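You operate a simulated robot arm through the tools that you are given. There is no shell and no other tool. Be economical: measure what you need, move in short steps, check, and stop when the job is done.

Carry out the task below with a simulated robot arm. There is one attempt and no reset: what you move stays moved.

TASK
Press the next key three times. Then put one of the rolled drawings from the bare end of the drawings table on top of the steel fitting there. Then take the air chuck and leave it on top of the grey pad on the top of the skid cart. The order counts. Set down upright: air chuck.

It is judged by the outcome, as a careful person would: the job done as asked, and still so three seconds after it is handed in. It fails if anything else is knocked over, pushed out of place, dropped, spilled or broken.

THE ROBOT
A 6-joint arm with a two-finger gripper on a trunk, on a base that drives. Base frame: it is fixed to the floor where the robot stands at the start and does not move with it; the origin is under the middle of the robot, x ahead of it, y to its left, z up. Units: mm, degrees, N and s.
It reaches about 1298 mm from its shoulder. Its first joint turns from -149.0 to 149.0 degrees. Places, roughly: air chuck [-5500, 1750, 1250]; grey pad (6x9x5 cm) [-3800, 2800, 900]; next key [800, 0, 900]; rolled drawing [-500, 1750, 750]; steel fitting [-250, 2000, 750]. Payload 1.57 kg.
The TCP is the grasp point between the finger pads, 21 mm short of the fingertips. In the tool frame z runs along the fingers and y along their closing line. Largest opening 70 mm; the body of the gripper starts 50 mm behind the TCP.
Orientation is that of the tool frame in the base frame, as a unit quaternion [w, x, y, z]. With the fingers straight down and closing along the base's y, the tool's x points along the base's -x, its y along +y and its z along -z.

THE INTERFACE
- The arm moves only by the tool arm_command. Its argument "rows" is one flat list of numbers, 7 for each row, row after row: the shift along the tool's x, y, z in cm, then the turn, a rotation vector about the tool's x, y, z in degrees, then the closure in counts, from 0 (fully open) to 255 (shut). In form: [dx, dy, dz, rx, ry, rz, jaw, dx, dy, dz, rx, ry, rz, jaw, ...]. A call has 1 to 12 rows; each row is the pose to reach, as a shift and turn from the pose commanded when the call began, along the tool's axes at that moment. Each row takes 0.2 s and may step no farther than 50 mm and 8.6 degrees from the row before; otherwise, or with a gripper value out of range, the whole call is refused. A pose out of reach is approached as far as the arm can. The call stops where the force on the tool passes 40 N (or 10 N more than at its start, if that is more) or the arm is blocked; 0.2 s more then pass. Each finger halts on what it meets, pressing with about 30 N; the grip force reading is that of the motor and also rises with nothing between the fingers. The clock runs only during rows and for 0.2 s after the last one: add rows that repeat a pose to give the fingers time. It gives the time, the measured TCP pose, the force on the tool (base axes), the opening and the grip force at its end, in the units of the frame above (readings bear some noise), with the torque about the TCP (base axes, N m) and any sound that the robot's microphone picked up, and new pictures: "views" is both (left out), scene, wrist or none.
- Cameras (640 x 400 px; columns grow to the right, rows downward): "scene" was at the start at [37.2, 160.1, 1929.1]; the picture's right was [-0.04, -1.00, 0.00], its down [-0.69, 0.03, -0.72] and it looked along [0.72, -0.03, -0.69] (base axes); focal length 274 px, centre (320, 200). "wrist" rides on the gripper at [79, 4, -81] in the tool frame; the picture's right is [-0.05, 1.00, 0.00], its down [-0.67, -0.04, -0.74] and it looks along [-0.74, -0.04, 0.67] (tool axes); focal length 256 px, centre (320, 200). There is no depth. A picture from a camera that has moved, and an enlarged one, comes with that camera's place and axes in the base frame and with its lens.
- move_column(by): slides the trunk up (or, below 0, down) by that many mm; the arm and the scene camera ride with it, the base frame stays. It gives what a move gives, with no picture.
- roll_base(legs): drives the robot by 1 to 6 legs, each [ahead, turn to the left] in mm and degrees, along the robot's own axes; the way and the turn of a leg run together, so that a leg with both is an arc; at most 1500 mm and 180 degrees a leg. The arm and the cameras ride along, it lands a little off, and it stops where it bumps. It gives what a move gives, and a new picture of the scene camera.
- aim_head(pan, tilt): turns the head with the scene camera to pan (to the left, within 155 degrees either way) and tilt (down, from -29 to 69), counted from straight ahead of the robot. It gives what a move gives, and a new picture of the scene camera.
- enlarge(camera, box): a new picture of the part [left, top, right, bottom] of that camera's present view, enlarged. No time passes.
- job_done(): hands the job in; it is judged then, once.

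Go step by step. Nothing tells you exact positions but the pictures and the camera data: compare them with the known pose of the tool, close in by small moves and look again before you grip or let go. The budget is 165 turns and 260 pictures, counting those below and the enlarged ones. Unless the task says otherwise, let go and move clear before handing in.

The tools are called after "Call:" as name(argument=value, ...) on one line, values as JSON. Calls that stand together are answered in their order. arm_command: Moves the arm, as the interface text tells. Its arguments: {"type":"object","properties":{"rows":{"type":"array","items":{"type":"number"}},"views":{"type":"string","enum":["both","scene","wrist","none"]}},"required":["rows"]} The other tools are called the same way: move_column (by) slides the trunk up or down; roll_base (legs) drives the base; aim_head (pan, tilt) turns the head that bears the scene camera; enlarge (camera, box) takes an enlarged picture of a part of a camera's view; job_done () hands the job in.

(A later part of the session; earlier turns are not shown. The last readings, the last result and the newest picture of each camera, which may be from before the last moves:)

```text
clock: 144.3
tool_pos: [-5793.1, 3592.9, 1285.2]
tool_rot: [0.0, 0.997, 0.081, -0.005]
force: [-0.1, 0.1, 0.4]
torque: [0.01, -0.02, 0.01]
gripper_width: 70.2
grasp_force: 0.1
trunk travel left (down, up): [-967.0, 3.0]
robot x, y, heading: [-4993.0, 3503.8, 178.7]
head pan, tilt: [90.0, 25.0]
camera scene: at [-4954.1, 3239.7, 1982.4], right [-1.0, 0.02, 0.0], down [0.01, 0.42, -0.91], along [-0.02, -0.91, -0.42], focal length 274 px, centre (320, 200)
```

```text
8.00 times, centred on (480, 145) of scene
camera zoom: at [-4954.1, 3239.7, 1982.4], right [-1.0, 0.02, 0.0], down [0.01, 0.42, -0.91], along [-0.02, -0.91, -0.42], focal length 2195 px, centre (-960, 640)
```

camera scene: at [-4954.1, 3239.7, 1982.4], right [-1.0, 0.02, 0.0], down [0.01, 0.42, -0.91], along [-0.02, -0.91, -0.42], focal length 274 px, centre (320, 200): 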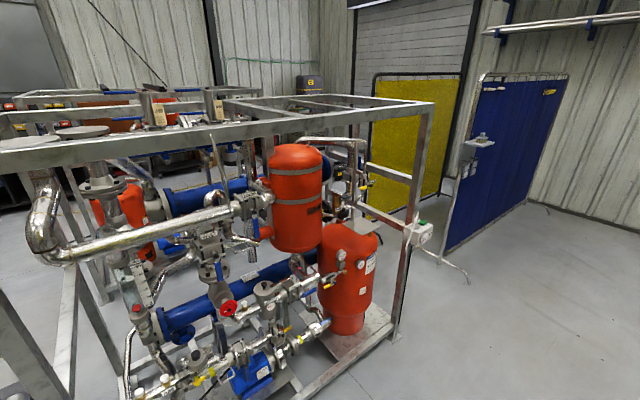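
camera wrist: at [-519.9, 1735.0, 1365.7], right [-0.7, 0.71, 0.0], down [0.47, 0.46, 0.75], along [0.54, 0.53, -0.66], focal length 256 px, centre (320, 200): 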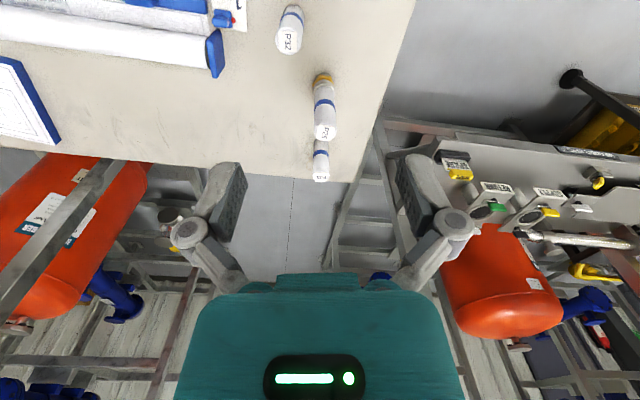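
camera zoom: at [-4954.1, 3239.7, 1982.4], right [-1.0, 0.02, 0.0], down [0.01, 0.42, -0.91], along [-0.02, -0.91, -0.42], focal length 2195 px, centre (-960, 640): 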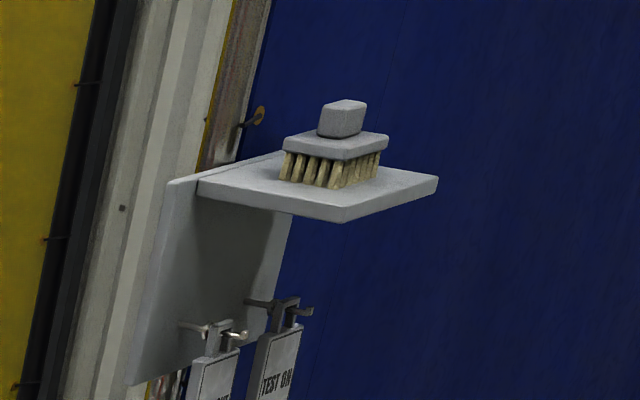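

The chuck is a small cylinder in a cup on top of an "AIR" box on the post. I'll drive to about 1.1 m from it and face it.

Call:
roll_base(legs=[[0, 34.5], [1085, 0], [0, 77]])

Call:
aim_head(pan=0, tilt=30)

```text
clock: 158.3
tool_pos: [-5725.4, 2122.7, 1286.2]
tool_rot: [0.004, 0.514, 0.858, -0.004]
force: [1.1, -0.5, -0.2]
torque: [0.01, 0.01, 0.02]
gripper_width: 70.1
grasp_force: 0.0
trunk travel left (down, up): [-967.0, 3.0]
robot x, y, heading: [-5934.1, 2902.3, -72.3]
head pan, tilt: [90.0, 25.0]
camera scene: at [-5700.3, 3021.9, 1982.4], right [0.3, -0.95, 0.0], down [-0.4, -0.13, -0.91], along [0.86, 0.27, -0.42], focal length 274 px, centre (320, 200)
```

scene: 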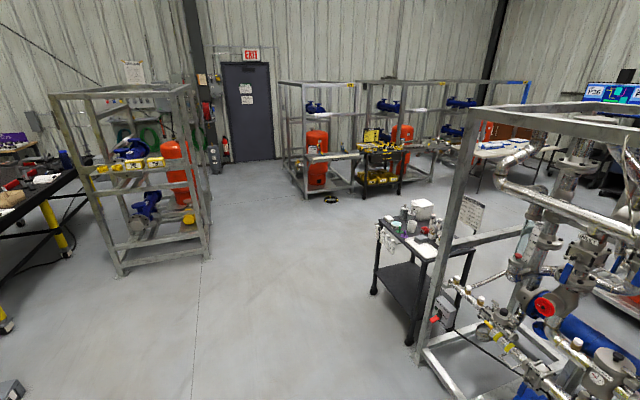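

```text
clock: 159.9
tool_pos: [-5723.3, 2123.3, 1285.3]
tool_rot: [0.004, 0.514, 0.858, -0.004]
force: [-0.2, 0.4, -0.2]
torque: [0.0, 0.02, -0.01]
gripper_width: 70.2
grasp_force: 0.1
trunk travel left (down, up): [-967.0, 3.0]
robot x, y, heading: [-5933.0, 2899.8, -72.4]
head pan, tilt: [0.0, 30.0]
camera scene: at [-5760.6, 2908.4, 1974.4], right [-0.95, -0.3, 0.0], down [-0.15, 0.48, -0.87], along [0.26, -0.83, -0.5], focal length 274 px, centre (320, 200)
```

scene: 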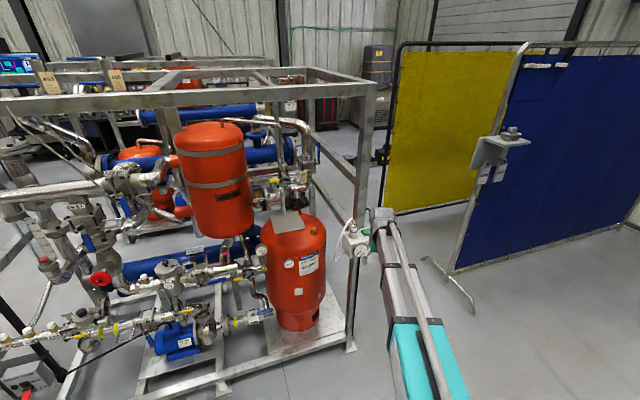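

Call:
enlarge(camera="scene", box=[320, 200, 400, 250])

Call:
enlarge(camera="wrist", box=[0, 0, 640, 400])

```text
8.00 times, centred on (360, 225) of scene
camera zoom: at [-5760.6, 2908.4, 1974.4], right [-0.95, -0.3, 0.0], down [-0.15, 0.48, -0.87], along [0.26, -0.83, -0.5], focal length 2195 px, centre (0, 0)
```

zoom: 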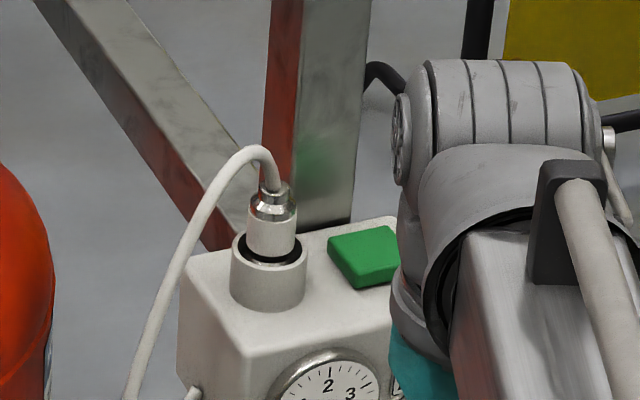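

```text
1.00 times, centred on (320, 200) of wrist (not enlarged: the box is as wide or as high as the picture)
camera zoom: at [-5757.8, 2196.2, 1365.2], right [0.91, 0.42, 0.0], down [0.28, -0.6, 0.75], along [0.32, -0.68, -0.66], focal length 256 px, centre (320, 200)
```

zoom: 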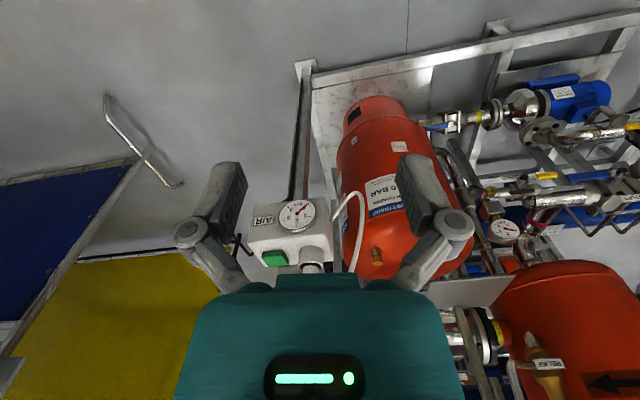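

The chuck sits in a quick-connect cup with a hose from its top. I need to see where the hose goes and whether there's a latch.

Call:
enlarge(camera="scene", box=[316, 210, 380, 250])

Call:
enlarge(camera="scene", box=[304, 230, 384, 280])

Call:
enlarge(camera="wrist", box=[220, 170, 400, 282])

```text
10.00 times, centred on (348, 230) of scene
camera zoom: at [-5760.6, 2908.4, 1974.4], right [-0.95, -0.3, 0.0], down [-0.15, 0.48, -0.87], along [0.26, -0.83, -0.5], focal length 2744 px, centre (40, -100)
```

zoom: 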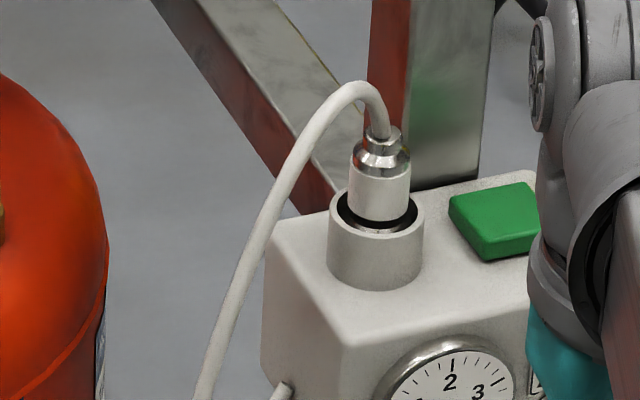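

```text
8.00 times, centred on (344, 255) of scene
camera zoom: at [-5760.6, 2908.4, 1974.4], right [-0.95, -0.3, 0.0], down [-0.15, 0.48, -0.87], along [0.26, -0.83, -0.5], focal length 2195 px, centre (128, -240)
```

zoom: 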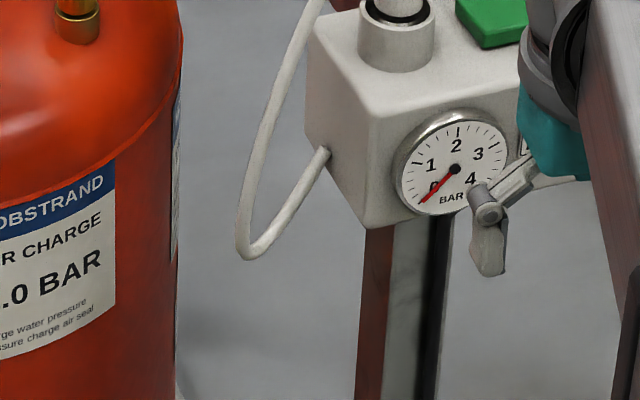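

```text
3.56 times, centred on (310, 226) of wrist
camera zoom: at [-5757.8, 2196.2, 1365.2], right [0.91, 0.42, 0.0], down [0.28, -0.6, 0.75], along [0.32, -0.68, -0.66], focal length 910 px, centre (356, 108)
```

zoom: 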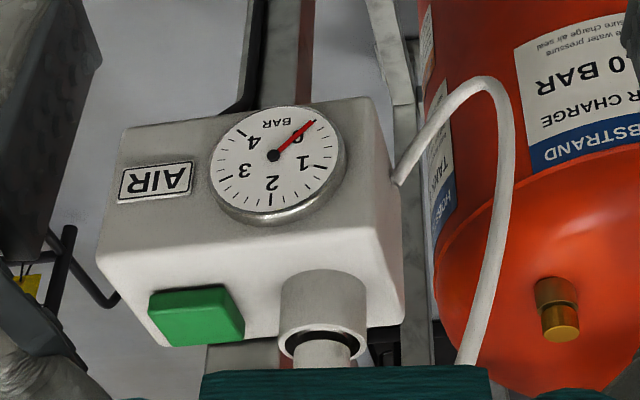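

The hose is short and leads off to one side, so I'll grip top-down with the fingers closing fore–aft, clear of the hose. First rotate the gripper 90° here, where there's room.

Call:
arm_command(rows=[0, 0, 0, 0, 0, -8, 0, 0, 0, 0, 0, 0, -16, 0, 0, 0, 0, 0, 0, -24, 0, 0, 0, 0, 0, 0, -32, 0, 0, 0, 0, 0, 0, -40, 0, 0, 0, 0, 0, 0, -48, 0, 0, 0, 0, 0, 0, -56, 0, 0, 0, 0, 0, 0, -64, 0, 0, 0, 0, 0, 0, -72, 0, 0, 0, 0, 0, 0, -80, 0, 0, 0, 0, 0, 0, -88, 0, 0, 0, 0, 0, 0, -90, 0], views="both")

```text
clock: 162.5
tool_pos: [-5724.3, 2122.3, 1285.4]
tool_rot: [0.001, -0.244, 0.97, -0.005]
force: [-0.2, -1.0, -1.2]
torque: [0.02, -0.02, -0.02]
gripper_width: 69.9
grasp_force: 0.0
trunk travel left (down, up): [-967.0, 3.0]
robot x, y, heading: [-5934.3, 2899.2, -72.5]
head pan, tilt: [0.0, 30.0]
camera scene: at [-5760.9, 2908.3, 1974.4], right [-0.95, -0.3, 0.0], down [-0.15, 0.48, -0.87], along [0.26, -0.83, -0.5], focal length 274 px, centre (320, 200)
camera wrist: at [-5796.3, 2089.9, 1366.1], right [-0.42, 0.91, -0.01], down [0.6, 0.29, 0.74], along [0.68, 0.31, -0.67], focal length 256 px, centre (320, 200)
```

scene: 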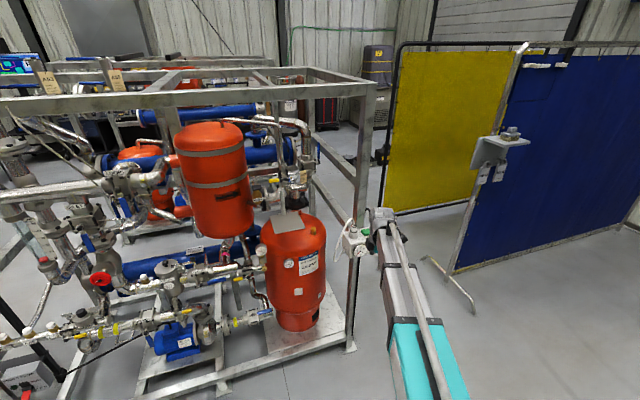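
wrist: 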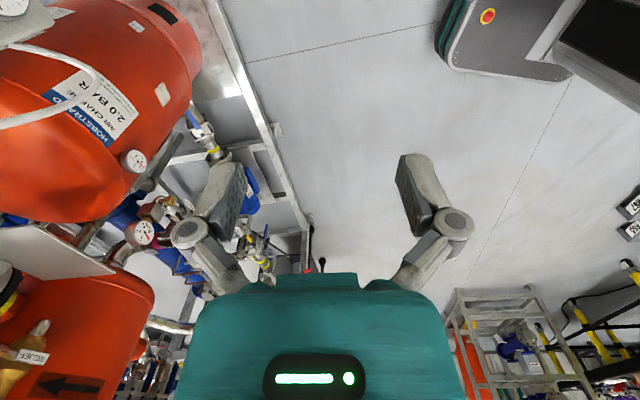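

Rotation worked. Drive 200 mm nearer; the tool stays about 150 mm short of the chuck.

Call:
roll_base(legs=[[200, 0]])

Call:
aim_head(pan=0, tilt=40)

Call:
enlarge(camera="scene", box=[310, 160, 406, 220])

Call:
enlarge(camera="wrist", box=[0, 0, 640, 400])

```text
clock: 164.3
tool_pos: [-5663.3, 1933.0, 1285.1]
tool_rot: [0.001, -0.244, 0.97, -0.005]
force: [-0.1, -0.6, -1.0]
torque: [0.0, 0.03, -0.02]
gripper_width: 69.9
grasp_force: 0.1
trunk travel left (down, up): [-967.0, 3.0]
robot x, y, heading: [-5870.8, 2710.9, -72.5]
head pan, tilt: [0.0, 30.0]
camera scene: at [-5700.6, 2718.2, 1974.4], right [-0.95, -0.3, 0.0], down [-0.15, 0.48, -0.87], along [0.26, -0.82, -0.5], focal length 274 px, centre (320, 200)
```

scene: 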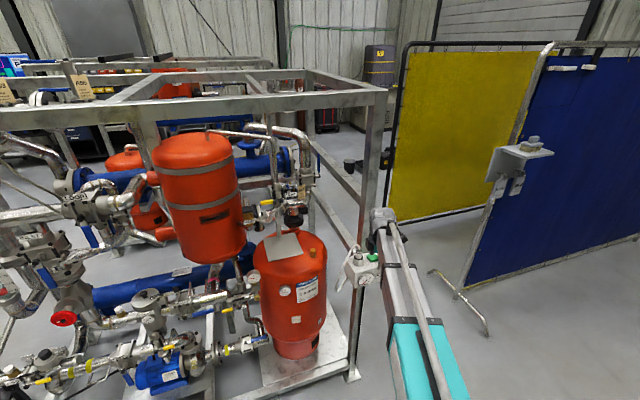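

```text
clock: 165.0
tool_pos: [-5663.8, 1934.7, 1285.2]
tool_rot: [0.0, -0.242, 0.97, -0.006]
force: [0.2, 2.0, -0.7]
torque: [0.01, 0.03, 0.0]
gripper_width: 70.0
grasp_force: 0.0
trunk travel left (down, up): [-967.0, 3.0]
robot x, y, heading: [-5873.7, 2709.1, -72.5]
head pan, tilt: [0.0, 40.0]
camera scene: at [-5702.6, 2724.5, 1959.1], right [-0.95, -0.3, 0.0], down [-0.19, 0.61, -0.77], along [0.23, -0.73, -0.64], focal length 274 px, centre (320, 200)
```

scene: 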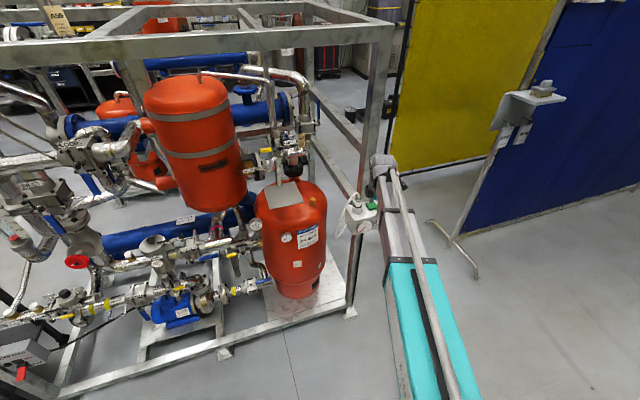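

```text
6.67 times, centred on (358, 190) of scene
camera zoom: at [-5702.6, 2724.5, 1959.1], right [-0.95, -0.3, 0.0], down [-0.19, 0.61, -0.77], along [0.23, -0.73, -0.64], focal length 1829 px, centre (67, 267)
```

zoom: 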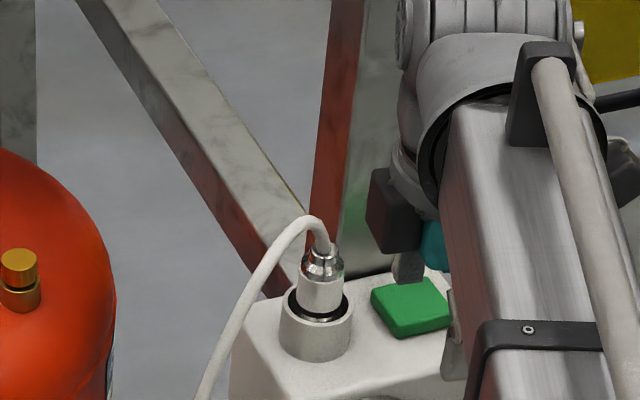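

```text
1.00 times, centred on (320, 200) of wrist (not enlarged: the box is as wide or as high as the picture)
camera zoom: at [-5736.0, 1901.0, 1366.0], right [-0.42, 0.91, -0.01], down [0.6, 0.29, 0.74], along [0.68, 0.31, -0.67], focal length 256 px, centre (320, 200)
```

zoom: 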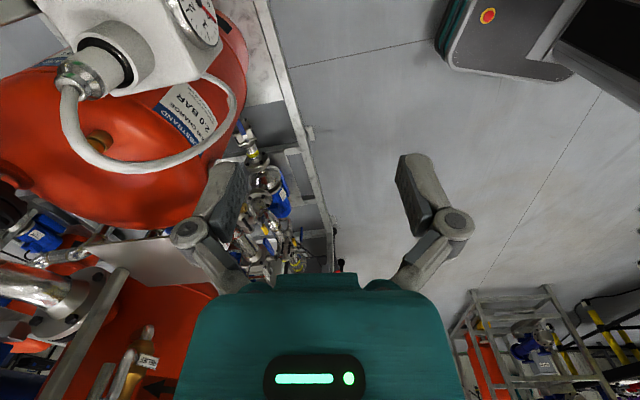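

The post stands about 77 mm behind the chuck and the wrist bulges forward, so a vertical tool would hit it. I'll back off and reorient to a horizontal side grasp, with the camera above.

Call:
roll_base(legs=[[-300, 0]])

Call:
arm_command(rows=[0, 0, 0, 0, 0, -8, 0, 0, 0, 0, 0, 0, -16, 0, 0, 0, 0, 0, 0, -24, 0, 0, 0, 0, 0, 0, -32, 0, 0, 0, 0, 0, 0, -40, 0, 0, 0, 0, 0, 0, -48, 0, 0, 0, 0, 0, 0, -56, 0, 0, 0, 0, 0, 0, -64, 0, 0, 0, 0, 0, 0, -72, 0, 0, 0, 0, 0, 0, -80, 0, 0, 0, 0, 0, 0, -88, 0, 0, 0, 0, 0, 0, -90, 0], views="none")

Call:
arm_command(rows=[0, 0, 0, 0, 8, 0, 0, 0, 0, 0, 0, 16, 0, 0, 0, 0, 0, 0, 24, 0, 0, 0, 0, 0, 0, 32, 0, 0], views="both")

```text
clock: 167.5
tool_pos: [-5757.9, 2228.0, 1285.4]
tool_rot: [0.001, -0.241, 0.97, -0.006]
force: [-0.2, -0.8, 0.9]
torque: [-0.01, -0.04, 0.03]
gripper_width: 70.1
grasp_force: 0.1
trunk travel left (down, up): [-967.0, 3.0]
robot x, y, heading: [-5968.1, 3004.3, -72.4]
head pan, tilt: [0.0, 40.0]
camera scene: at [-5796.4, 3020.0, 1959.1], right [-0.95, -0.3, 0.0], down [-0.19, 0.61, -0.77], along [0.23, -0.73, -0.64], focal length 274 px, centre (320, 200)
```

scene: 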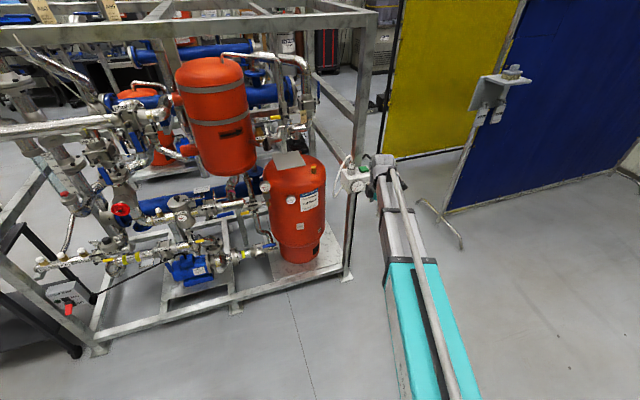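

```text
clock: 170.1
tool_pos: [-5741.9, 2232.9, 1285.5]
tool_rot: [0.005, 0.759, -0.651, 0.003]
force: [-0.1, -0.7, -0.1]
torque: [-0.02, -0.04, 0.01]
gripper_width: 70.2
grasp_force: 0.0
out of reach, approached as far as the arm can: row 9, 10, 11, 12
trunk travel left (down, up): [-967.0, 3.0]
robot x, y, heading: [-5967.5, 3001.6, -72.3]
head pan, tilt: [0.0, 40.0]
```

```text
clock: 171.1
tool_pos: [-5741.2, 2232.2, 1314.6]
tool_rot: [0.185, 0.729, -0.624, 0.212]
force: [0.0, 0.4, 0.3]
torque: [-0.03, 0.01, -0.01]
gripper_width: 70.2
grasp_force: 0.1
out of reach, approached as far as the arm can: row 2, 3, 4
trunk travel left (down, up): [-967.0, 3.0]
robot x, y, heading: [-5971.0, 3003.1, -72.3]
head pan, tilt: [0.0, 40.0]
camera scene: at [-5796.2, 3019.7, 1959.1], right [-0.95, -0.3, 0.0], down [-0.19, 0.61, -0.77], along [0.23, -0.73, -0.64], focal length 274 px, centre (320, 200)
camera wrist: at [-5742.0, 2209.5, 1425.9], right [-0.99, -0.11, -0.03], down [-0.11, 0.96, 0.27], along [-0.01, 0.27, -0.96], focal length 256 px, centre (320, 200)
```

scene: 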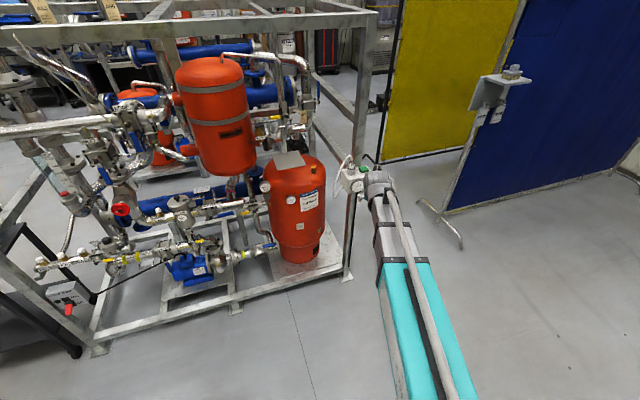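
wrist: 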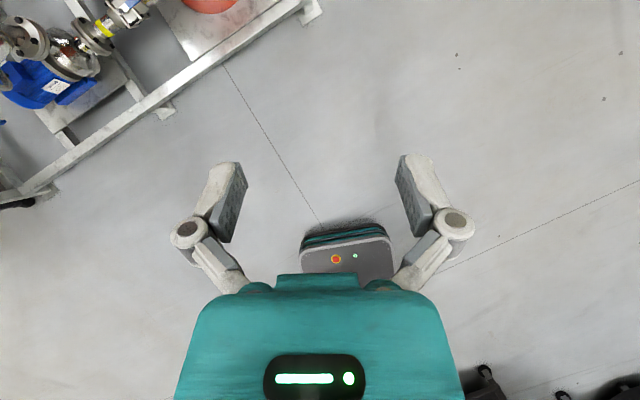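

The tool now tilts forward 32°, which pulls the wrist back from the post and points the camera down on the work. That suits this grasp; drive forward 330 mm and check.

Call:
roll_base(legs=[[330, 0]])

Call:
enlarge(camera="scene", box=[300, 130, 428, 210])

Call:
enlarge(camera="wrist", box=[0, 0, 640, 400])

```text
clock: 173.6
tool_pos: [-5646.3, 1911.7, 1313.9]
tool_rot: [0.185, 0.727, -0.626, 0.211]
force: [1.0, -0.2, -0.4]
torque: [0.03, 0.01, -0.01]
gripper_width: 70.2
grasp_force: 0.0
trunk travel left (down, up): [-967.0, 3.0]
robot x, y, heading: [-5867.2, 2685.6, -72.9]
head pan, tilt: [0.0, 40.0]
camera scene: at [-5695.2, 2699.1, 1959.1], right [-0.96, -0.29, 0.0], down [-0.19, 0.62, -0.77], along [0.22, -0.73, -0.64], focal length 274 px, centre (320, 200)
```

scene: 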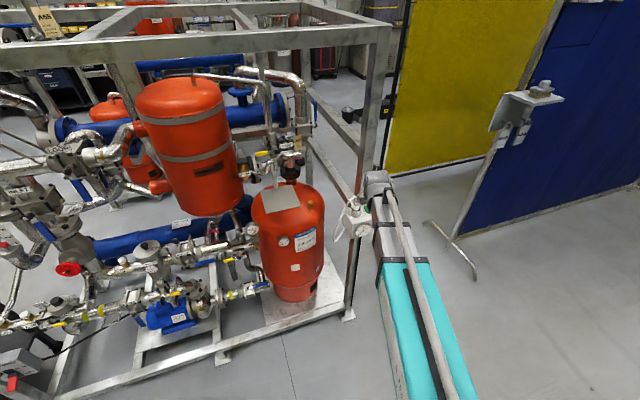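

```text
5.00 times, centred on (364, 170) of scene
camera zoom: at [-5695.2, 2699.1, 1959.1], right [-0.96, -0.29, 0.0], down [-0.19, 0.62, -0.77], along [0.22, -0.73, -0.64], focal length 1372 px, centre (100, 350)
```

zoom: 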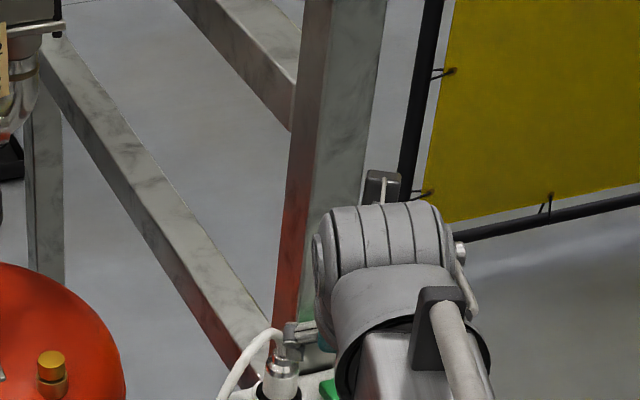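

```text
1.00 times, centred on (320, 200) of wrist (not enlarged: the box is as wide or as high as the picture)
camera zoom: at [-5647.3, 1889.1, 1424.9], right [-0.99, -0.1, -0.03], down [-0.11, 0.96, 0.27], along [0.0, 0.27, -0.96], focal length 256 px, centre (320, 200)
```

zoom: 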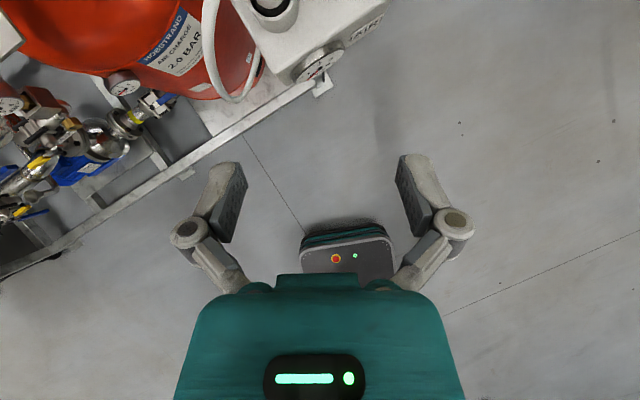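

The box faces north-west, and the cup is near (-5579, 1775). I'll move the arm over it at the current height to look straight down.

Call:
arm_command(rows=[3, -1.7, 2, 0, 0, 0, 0, 6.1, -3.3, 3.9, 0, 0, 0, 0, 9.2, -5, 5.85, 0, 0, 0, 0, 9.2, -5, 5.85, 0, 0, 0, 0], views="both")

```text
clock: 174.6
tool_pos: [-5582.1, 1815.0, 1315.1]
tool_rot: [0.185, 0.727, -0.626, 0.213]
force: [0.0, 0.3, -0.1]
torque: [0.03, 0.0, 0.03]
gripper_width: 70.0
grasp_force: 0.0
trunk travel left (down, up): [-967.0, 3.0]
robot x, y, heading: [-5866.5, 2687.5, -73.1]
head pan, tilt: [0.0, 40.0]
camera scene: at [-5695.8, 2701.1, 1959.1], right [-0.96, -0.29, 0.0], down [-0.19, 0.61, -0.77], along [0.22, -0.73, -0.64], focal length 274 px, centre (320, 200)
camera wrist: at [-5581.2, 1791.2, 1426.1], right [-0.99, -0.1, -0.03], down [-0.11, 0.96, 0.27], along [0.0, 0.27, -0.96], focal length 256 px, centre (320, 200)
```

scene: 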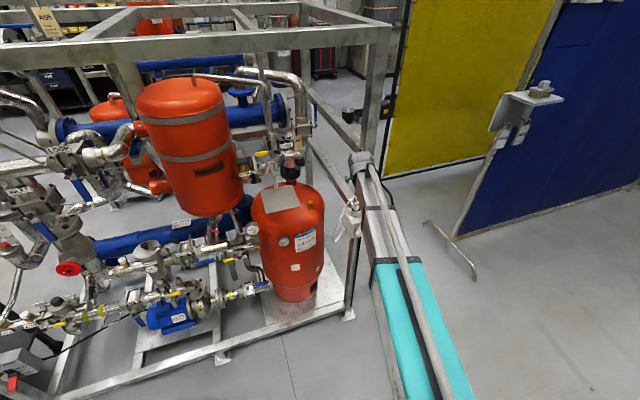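
wrist: 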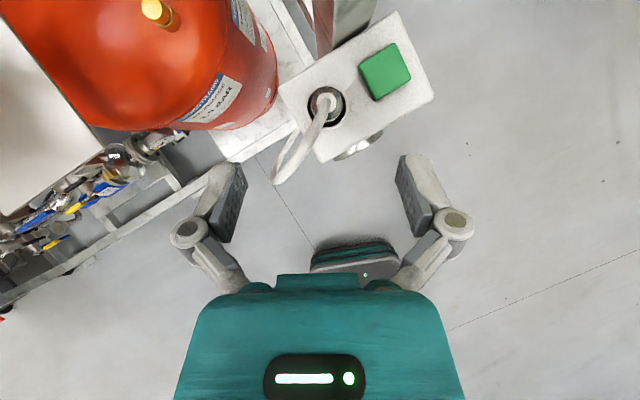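

I see the chuck from above: cup rim near (-5576, 1766), z ≈ 1112, with the post face about 50 mm behind it. More forward tilt would give more room, so I'll try it.

Call:
arm_command(rows=[0, 0, 0, 0, 7, 0, 0, 0, 0, 0, 0, 14, 0, 0, 0, 0, 0, 0, 20, 0, 0, 0, 0, 0, 0, 20, 0, 0], views="wrist")

```text
clock: 175.6
tool_pos: [-5582.1, 1811.8, 1359.3]
tool_rot: [0.29, 0.679, -0.585, 0.335]
force: [0.2, -0.7, -0.2]
torque: [0.01, -0.04, 0.02]
gripper_width: 70.1
grasp_force: 0.0
out of reach, approached as far as the arm can: row 1, 2, 3, 4
trunk travel left (down, up): [-967.0, 3.0]
robot x, y, heading: [-5869.0, 2687.7, -72.8]
head pan, tilt: [0.0, 40.0]
camera wrist: at [-5588.0, 1828.5, 1470.2], right [-0.99, -0.12, -0.04], down [-0.11, 0.99, -0.08], along [0.05, -0.07, -1.0], focal length 256 px, centre (320, 200)
```

wrist: 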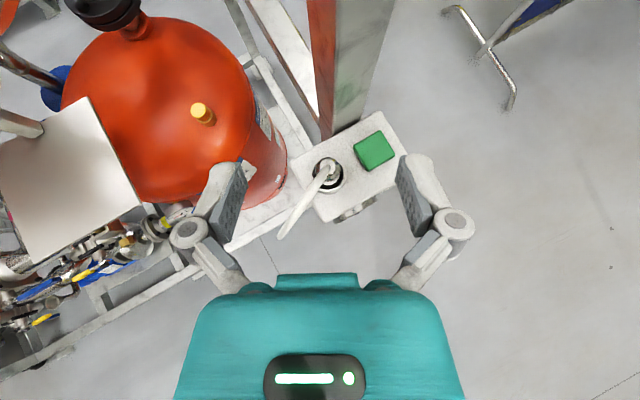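

Now the tilt is 52° and the chuck is clearly seen at (-5577, 1764). Move over it at this height, then lower partway with the trunk and check.

Call:
arm_command(rows=[1.5, 0.1, 1.9, 0, 0, 0, 0, 2.9, 0.2, 3.8, 0, 0, 0, 0, 2.9, 0.2, 3.8, 0, 0, 0, 0], views="none")

Call:
move_column(by=-130)

Call:
enlarge(camera="wrist", box=[0, 0, 640, 400])

Call:
enlarge(camera="scene", box=[300, 120, 428, 200])

```text
clock: 176.4
tool_pos: [-5574.4, 1765.4, 1358.9]
tool_rot: [0.29, 0.68, -0.584, 0.335]
force: [0.7, 0.3, -0.4]
torque: [-0.01, -0.01, 0.0]
gripper_width: 70.1
grasp_force: 0.0
trunk travel left (down, up): [-967.0, 3.0]
robot x, y, heading: [-5867.6, 2687.3, -73.1]
head pan, tilt: [0.0, 40.0]
```

```text
clock: 178.0
tool_pos: [-5575.9, 1765.5, 1228.6]
tool_rot: [0.291, 0.679, -0.585, 0.335]
force: [-0.3, 0.3, -0.5]
torque: [0.01, 0.02, 0.04]
gripper_width: 69.9
grasp_force: 0.0
trunk travel left (down, up): [-837.0, 133.0]
robot x, y, heading: [-5867.7, 2691.2, -73.2]
head pan, tilt: [0.0, 40.0]
```

```text
1.00 times, centred on (320, 200) of wrist (not enlarged: the box is as wide or as high as the picture)
camera zoom: at [-5582.0, 1781.3, 1340.2], right [-0.99, -0.12, -0.04], down [-0.11, 0.99, -0.08], along [0.05, -0.07, -1.0], focal length 256 px, centre (320, 200)
```

zoom: 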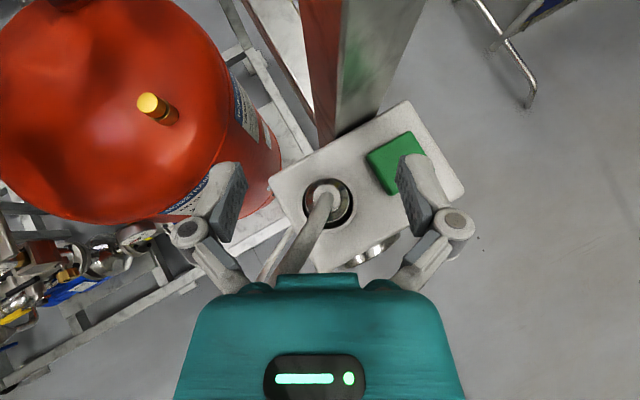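

```text
5.00 times, centred on (364, 160) of scene
camera zoom: at [-5695.5, 2700.1, 1829.1], right [-0.96, -0.29, 0.0], down [-0.19, 0.61, -0.77], along [0.22, -0.73, -0.64], focal length 1372 px, centre (100, 400)
```

zoom: 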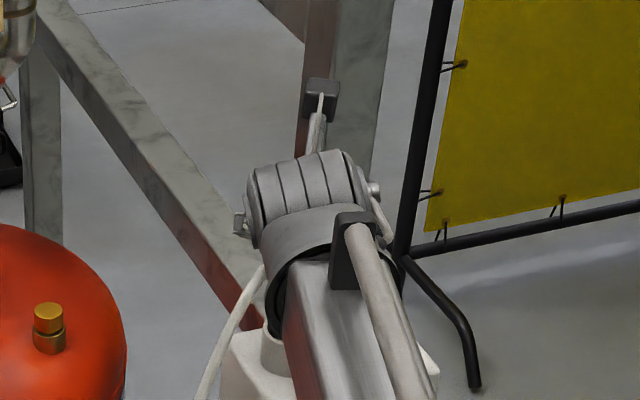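

Aligned so far with no contact. Lower another 70 mm and check.

Call:
move_column(by=-65)

Call:
enlarge(camera="wrist", box=[160, 100, 480, 300])

Call:
enlarge(camera="scene", box=[300, 120, 428, 200])

```text
clock: 179.1
tool_pos: [-5576.7, 1765.4, 1164.3]
tool_rot: [0.29, 0.68, -0.585, 0.334]
force: [0.2, 0.3, -0.3]
torque: [0.01, 0.0, 0.03]
gripper_width: 70.1
grasp_force: 0.1
trunk travel left (down, up): [-772.0, 198.0]
robot x, y, heading: [-5870.9, 2686.2, -73.1]
head pan, tilt: [0.0, 40.0]
```

```text
2.00 times, centred on (320, 200) of wrist
camera zoom: at [-5582.0, 1781.4, 1275.2], right [-0.99, -0.12, -0.04], down [-0.11, 0.99, -0.08], along [0.05, -0.07, -1.0], focal length 512 px, centre (320, 200)
```

zoom: 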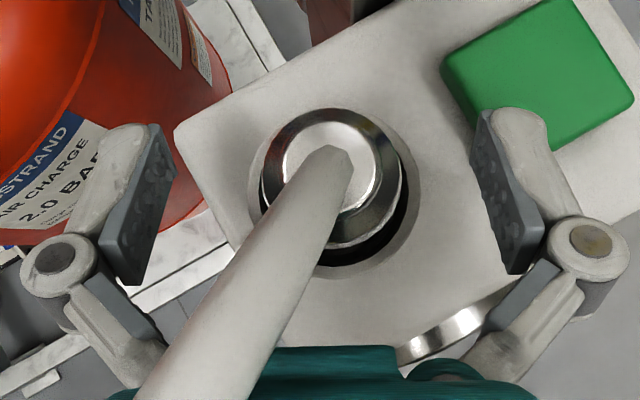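

```text
5.00 times, centred on (364, 160) of scene
camera zoom: at [-5695.5, 2700.2, 1764.1], right [-0.96, -0.29, 0.0], down [-0.19, 0.61, -0.77], along [0.22, -0.73, -0.64], focal length 1372 px, centre (100, 400)
```

zoom: 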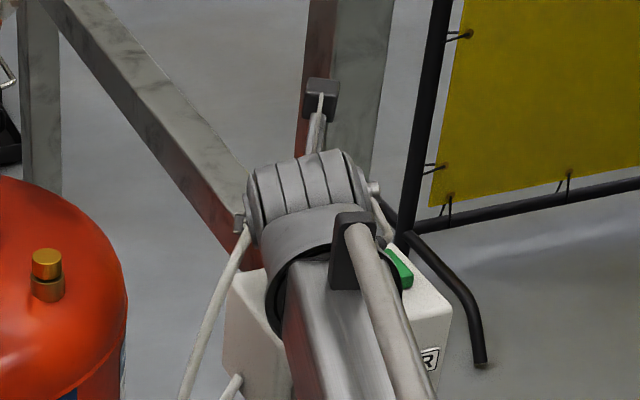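

Call:
enlarge(camera="wrist", box=[260, 135, 388, 245])

Call:
aim_head(pan=20, tilt=40)

Call:
enlarge(camera="scene", box=[380, 120, 508, 200])

```text
3.64 times, centred on (324, 190) of wrist
camera zoom: at [-5582.0, 1781.4, 1275.2], right [-0.99, -0.12, -0.04], down [-0.11, 0.99, -0.08], along [0.05, -0.07, -1.0], focal length 931 px, centre (306, 236)
```

zoom: 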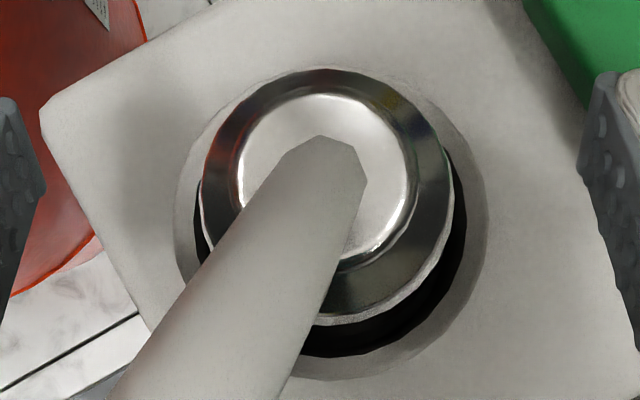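

```text
clock: 179.9
tool_pos: [-5575.6, 1766.8, 1163.8]
tool_rot: [0.29, 0.679, -0.585, 0.335]
force: [-0.5, 0.5, 0.1]
torque: [0.03, 0.03, 0.0]
gripper_width: 70.0
grasp_force: 0.1
trunk travel left (down, up): [-772.0, 198.0]
robot x, y, heading: [-5869.1, 2685.4, -73.2]
head pan, tilt: [20.0, 40.0]
camera scene: at [-5669.2, 2713.4, 1764.1], right [-0.8, -0.6, 0.0], down [-0.39, 0.51, -0.77], along [0.46, -0.61, -0.64], focal length 274 px, centre (320, 200)
```

scene: 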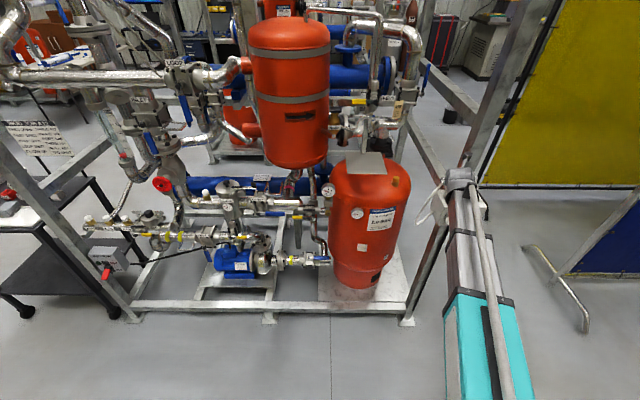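

```text
5.00 times, centred on (444, 160) of scene
camera zoom: at [-5669.2, 2713.4, 1764.1], right [-0.8, -0.6, 0.0], down [-0.39, 0.51, -0.77], along [0.46, -0.61, -0.64], focal length 1372 px, centre (-300, 400)
```

zoom: 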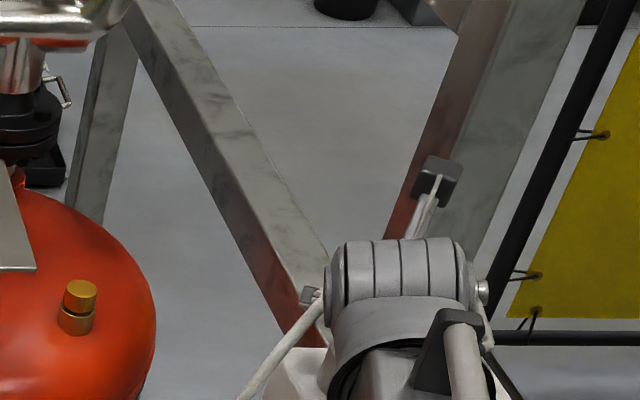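

The rim is at about z 1137, with the barrel shoulder near 1164. Nudge 2.5 mm sideways, lower 6 mm, then close on the barrel.

Call:
arm_command(rows=[0, 0.25, 0, 0, 0, 0, 0, 0, 0.25, 0, 0, 0, 0, 0], views="none")

Call:
move_column(by=-7)

Call:
arm_command(rows=[0, 0, 0, 0, 0, 0, 80, 0, 0, 0, 0, 0, 0, 130, 0, 0, 0, 0, 0, 0, 180, 0, 0, 0, 0, 0, 0, 255, 0, 0, 0, 0, 0, 0, 255, 0, 0, 0, 0, 0, 0, 255], views="wrist")

Call:
enlarge(camera="wrist", box=[200, 100, 440, 250])

```text
clock: 180.5
tool_pos: [-5578.5, 1764.7, 1163.8]
tool_rot: [0.29, 0.68, -0.584, 0.336]
force: [-0.8, 0.3, 0.3]
torque: [0.01, -0.02, 0.05]
gripper_width: 69.9
grasp_force: 0.1
trunk travel left (down, up): [-772.0, 198.0]
robot x, y, heading: [-5866.4, 2689.3, -72.8]
head pan, tilt: [20.0, 40.0]
```

```text
clock: 181.1
tool_pos: [-5577.8, 1764.9, 1156.9]
tool_rot: [0.291, 0.68, -0.585, 0.334]
force: [0.6, 0.0, 1.0]
torque: [0.01, 0.03, -0.04]
gripper_width: 70.0
grasp_force: 0.1
trunk travel left (down, up): [-765.0, 205.0]
robot x, y, heading: [-5869.2, 2687.4, -73.0]
head pan, tilt: [20.0, 40.0]
```

```text
clock: 182.4
tool_pos: [-5578.0, 1764.6, 1156.1]
tool_rot: [0.29, 0.679, -0.585, 0.335]
force: [-0.5, 0.9, -0.5]
torque: [0.01, -0.01, -0.01]
gripper_width: 28.7
grasp_force: 30.3
trunk travel left (down, up): [-765.0, 205.0]
robot x, y, heading: [-5867.2, 2688.3, -73.0]
head pan, tilt: [20.0, 40.0]
camera wrist: at [-5584.3, 1781.2, 1268.3], right [-0.99, -0.12, -0.04], down [-0.11, 0.99, -0.08], along [0.05, -0.07, -1.0], focal length 256 px, centre (320, 200)
```

wrist: 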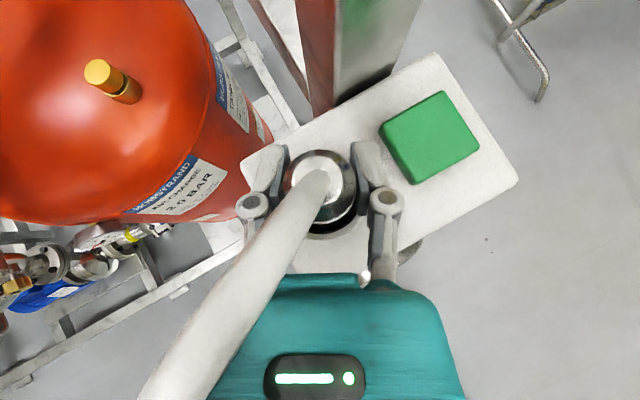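

```text
2.67 times, centred on (320, 175) of wrist
camera zoom: at [-5584.3, 1781.2, 1268.3], right [-0.99, -0.12, -0.04], down [-0.11, 0.99, -0.08], along [0.05, -0.07, -1.0], focal length 683 px, centre (320, 267)
```

zoom: 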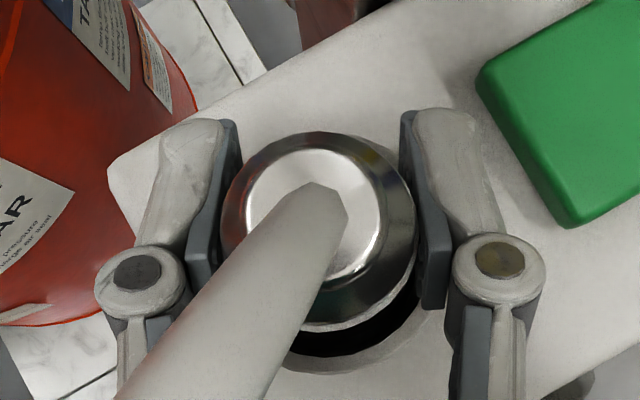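

Gripped on the 29 mm barrel. Lift gently 20 mm and check that it comes free.

Call:
move_column(by=20)

Call:
enlarge(camera="wrist", box=[200, 100, 440, 250])

```text
clock: 183.1
tool_pos: [-5578.3, 1765.4, 1175.6]
tool_rot: [0.29, 0.68, -0.585, 0.335]
force: [-0.3, 0.6, -1.3]
torque: [0.01, 0.01, 0.03]
gripper_width: 28.9
grasp_force: 29.5
trunk travel left (down, up): [-785.0, 185.0]
robot x, y, heading: [-5866.6, 2688.4, -73.0]
head pan, tilt: [20.0, 40.0]
```

```text
2.67 times, centred on (320, 175) of wrist
camera zoom: at [-5584.2, 1780.9, 1288.0], right [-0.99, -0.12, -0.04], down [-0.11, 0.99, -0.08], along [0.05, -0.07, -1.0], focal length 683 px, centre (320, 267)
```

zoom: 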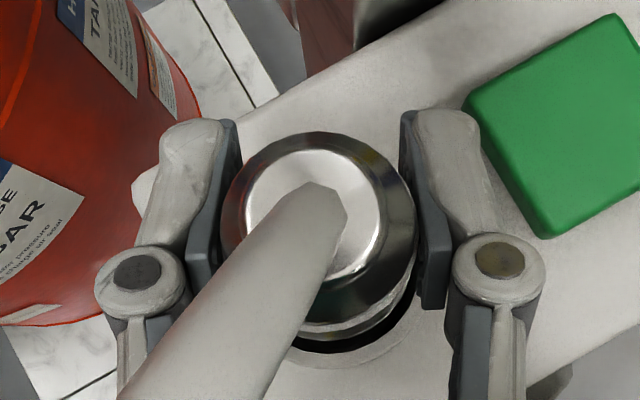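

It comes up freely. Raise fully, then look.

Call:
move_column(by=130)

Call:
arm_command(rows=[0, 0, 0, 0, 0, 0, 255], views="both")

```text
clock: 184.7
tool_pos: [-5577.9, 1765.3, 1307.0]
tool_rot: [0.29, 0.68, -0.585, 0.334]
force: [0.7, 0.0, -1.5]
torque: [0.01, 0.0, -0.03]
gripper_width: 28.8
grasp_force: 29.9
trunk travel left (down, up): [-915.0, 55.0]
robot x, y, heading: [-5864.9, 2685.2, -72.9]
head pan, tilt: [20.0, 40.0]
```

```text
clock: 185.1
tool_pos: [-5578.3, 1764.4, 1305.6]
tool_rot: [0.29, 0.679, -0.585, 0.334]
force: [-0.1, 0.1, -1.7]
torque: [0.0, 0.04, 0.03]
gripper_width: 29.0
grasp_force: 29.8
trunk travel left (down, up): [-915.0, 55.0]
robot x, y, heading: [-5867.1, 2686.0, -72.7]
head pan, tilt: [20.0, 40.0]
camera scene: at [-5669.0, 2713.2, 1907.0], right [-0.8, -0.6, 0.0], down [-0.39, 0.51, -0.77], along [0.46, -0.61, -0.64], focal length 274 px, centre (320, 200)
camera wrist: at [-5584.2, 1781.0, 1418.0], right [-0.99, -0.12, -0.04], down [-0.11, 0.99, -0.08], along [0.05, -0.07, -1.0], focal length 256 px, centre (320, 200)
```

scene: 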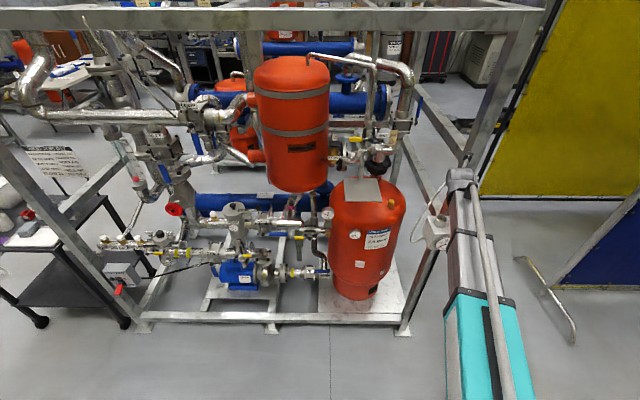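
wrist: 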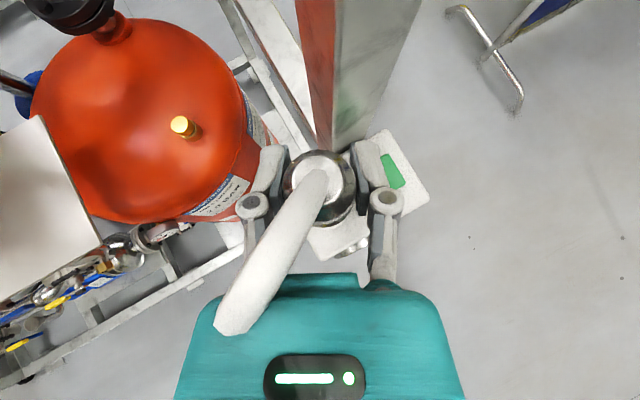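

Call:
enlarge(camera="scene", box=[384, 150, 512, 270])

```text
3.33 times, centred on (448, 210) of scene
camera zoom: at [-5669.0, 2713.2, 1907.0], right [-0.8, -0.6, 0.0], down [-0.39, 0.51, -0.77], along [0.46, -0.61, -0.64], focal length 915 px, centre (-107, 167)
```

zoom: 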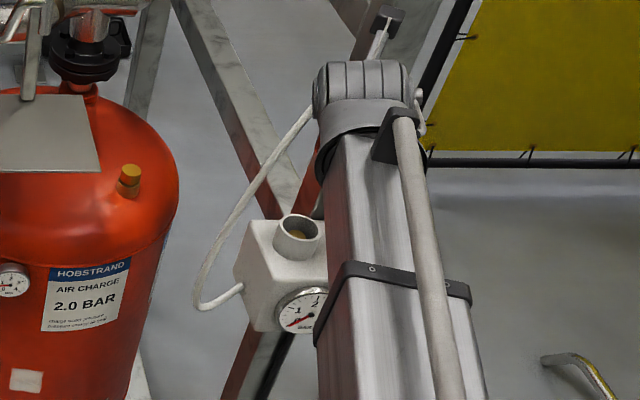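

The hose is redrawn as the chuck moves, and the chuck is out of the cup. Back away slowly and watch the force.

Call:
roll_base(legs=[[-300, 0]])

Call:
enlarge(camera="scene", box=[384, 130, 512, 250])

```text
clock: 187.5
tool_pos: [-5665.0, 2053.9, 1307.4]
tool_rot: [0.29, 0.68, -0.584, 0.335]
force: [-0.5, 0.6, -1.2]
torque: [0.03, 0.02, -0.02]
gripper_width: 28.8
grasp_force: 30.0
trunk travel left (down, up): [-915.0, 55.0]
robot x, y, heading: [-5955.8, 2972.5, -72.7]
head pan, tilt: [20.0, 40.0]
camera scene: at [-5757.2, 3002.0, 1907.1], right [-0.8, -0.6, 0.0], down [-0.39, 0.51, -0.77], along [0.46, -0.61, -0.64], focal length 274 px, centre (320, 200)
```

scene: 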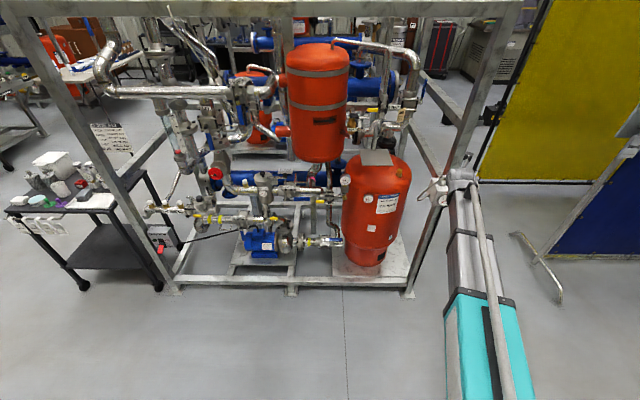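

```text
3.33 times, centred on (448, 190) of scene
camera zoom: at [-5757.2, 3002.0, 1907.1], right [-0.8, -0.6, 0.0], down [-0.39, 0.51, -0.77], along [0.46, -0.61, -0.64], focal length 915 px, centre (-107, 233)
```

zoom: 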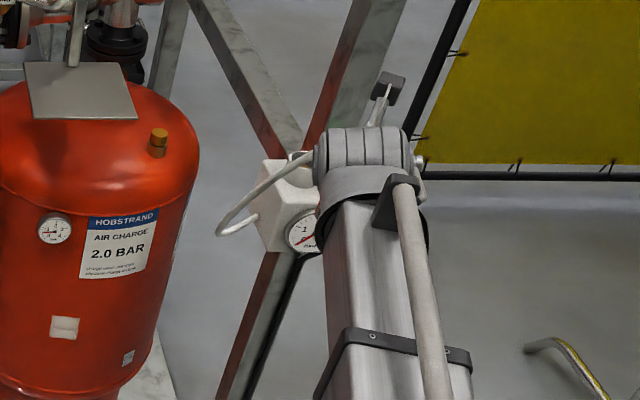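

No hose tension. Turn toward the cart's north-west side.

Call:
roll_base(legs=[[0, 100.5]])

Call:
aim_head(pan=-30, tilt=35)

```text
clock: 194.2
tool_pos: [-5100.9, 3435.9, 1306.7]
tool_rot: [-0.072, 0.883, 0.152, 0.438]
force: [-0.7, -0.4, 0.0]
torque: [-0.03, -0.02, -0.01]
gripper_width: 28.9
grasp_force: 29.3
trunk travel left (down, up): [-915.0, 55.0]
robot x, y, heading: [-5921.2, 2915.9, 28.1]
head pan, tilt: [20.0, 40.0]
stopped in leg 1: the robot was blocked; the commanded pose is now the measured one
camera scene: at [-5986.0, 3112.6, 1906.8], right [0.75, -0.67, 0.0], down [-0.43, -0.48, -0.77], along [0.51, 0.57, -0.64], focal length 274 px, centre (320, 200)
```

scene: 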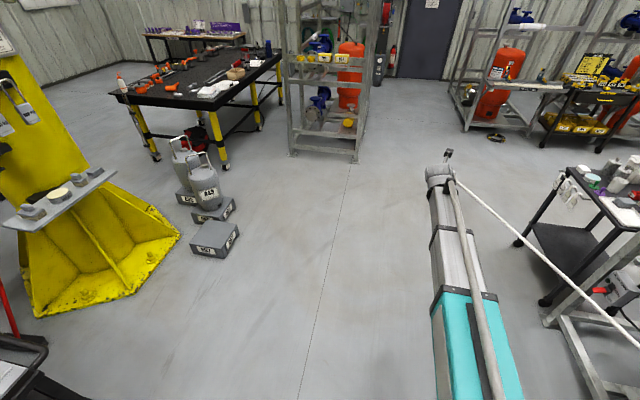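

```text
clock: 195.3
tool_pos: [-5100.2, 3435.0, 1306.6]
tool_rot: [-0.072, 0.884, 0.151, 0.437]
force: [0.6, 0.7, -1.0]
torque: [-0.01, 0.01, -0.04]
gripper_width: 28.9
grasp_force: 30.2
trunk travel left (down, up): [-915.0, 55.0]
robot x, y, heading: [-5919.9, 2918.6, 27.8]
head pan, tilt: [-30.0, 35.0]
camera scene: at [-5953.1, 3044.1, 1914.6], right [-0.03, -1.0, 0.0], down [-0.57, 0.02, -0.82], along [0.82, -0.03, -0.57], focal length 274 px, centre (320, 200)
```

scene: 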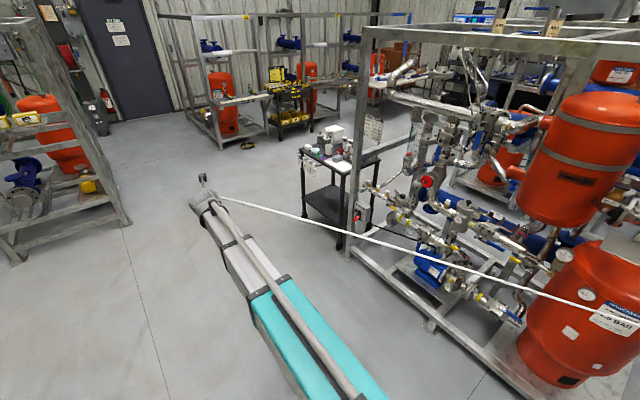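

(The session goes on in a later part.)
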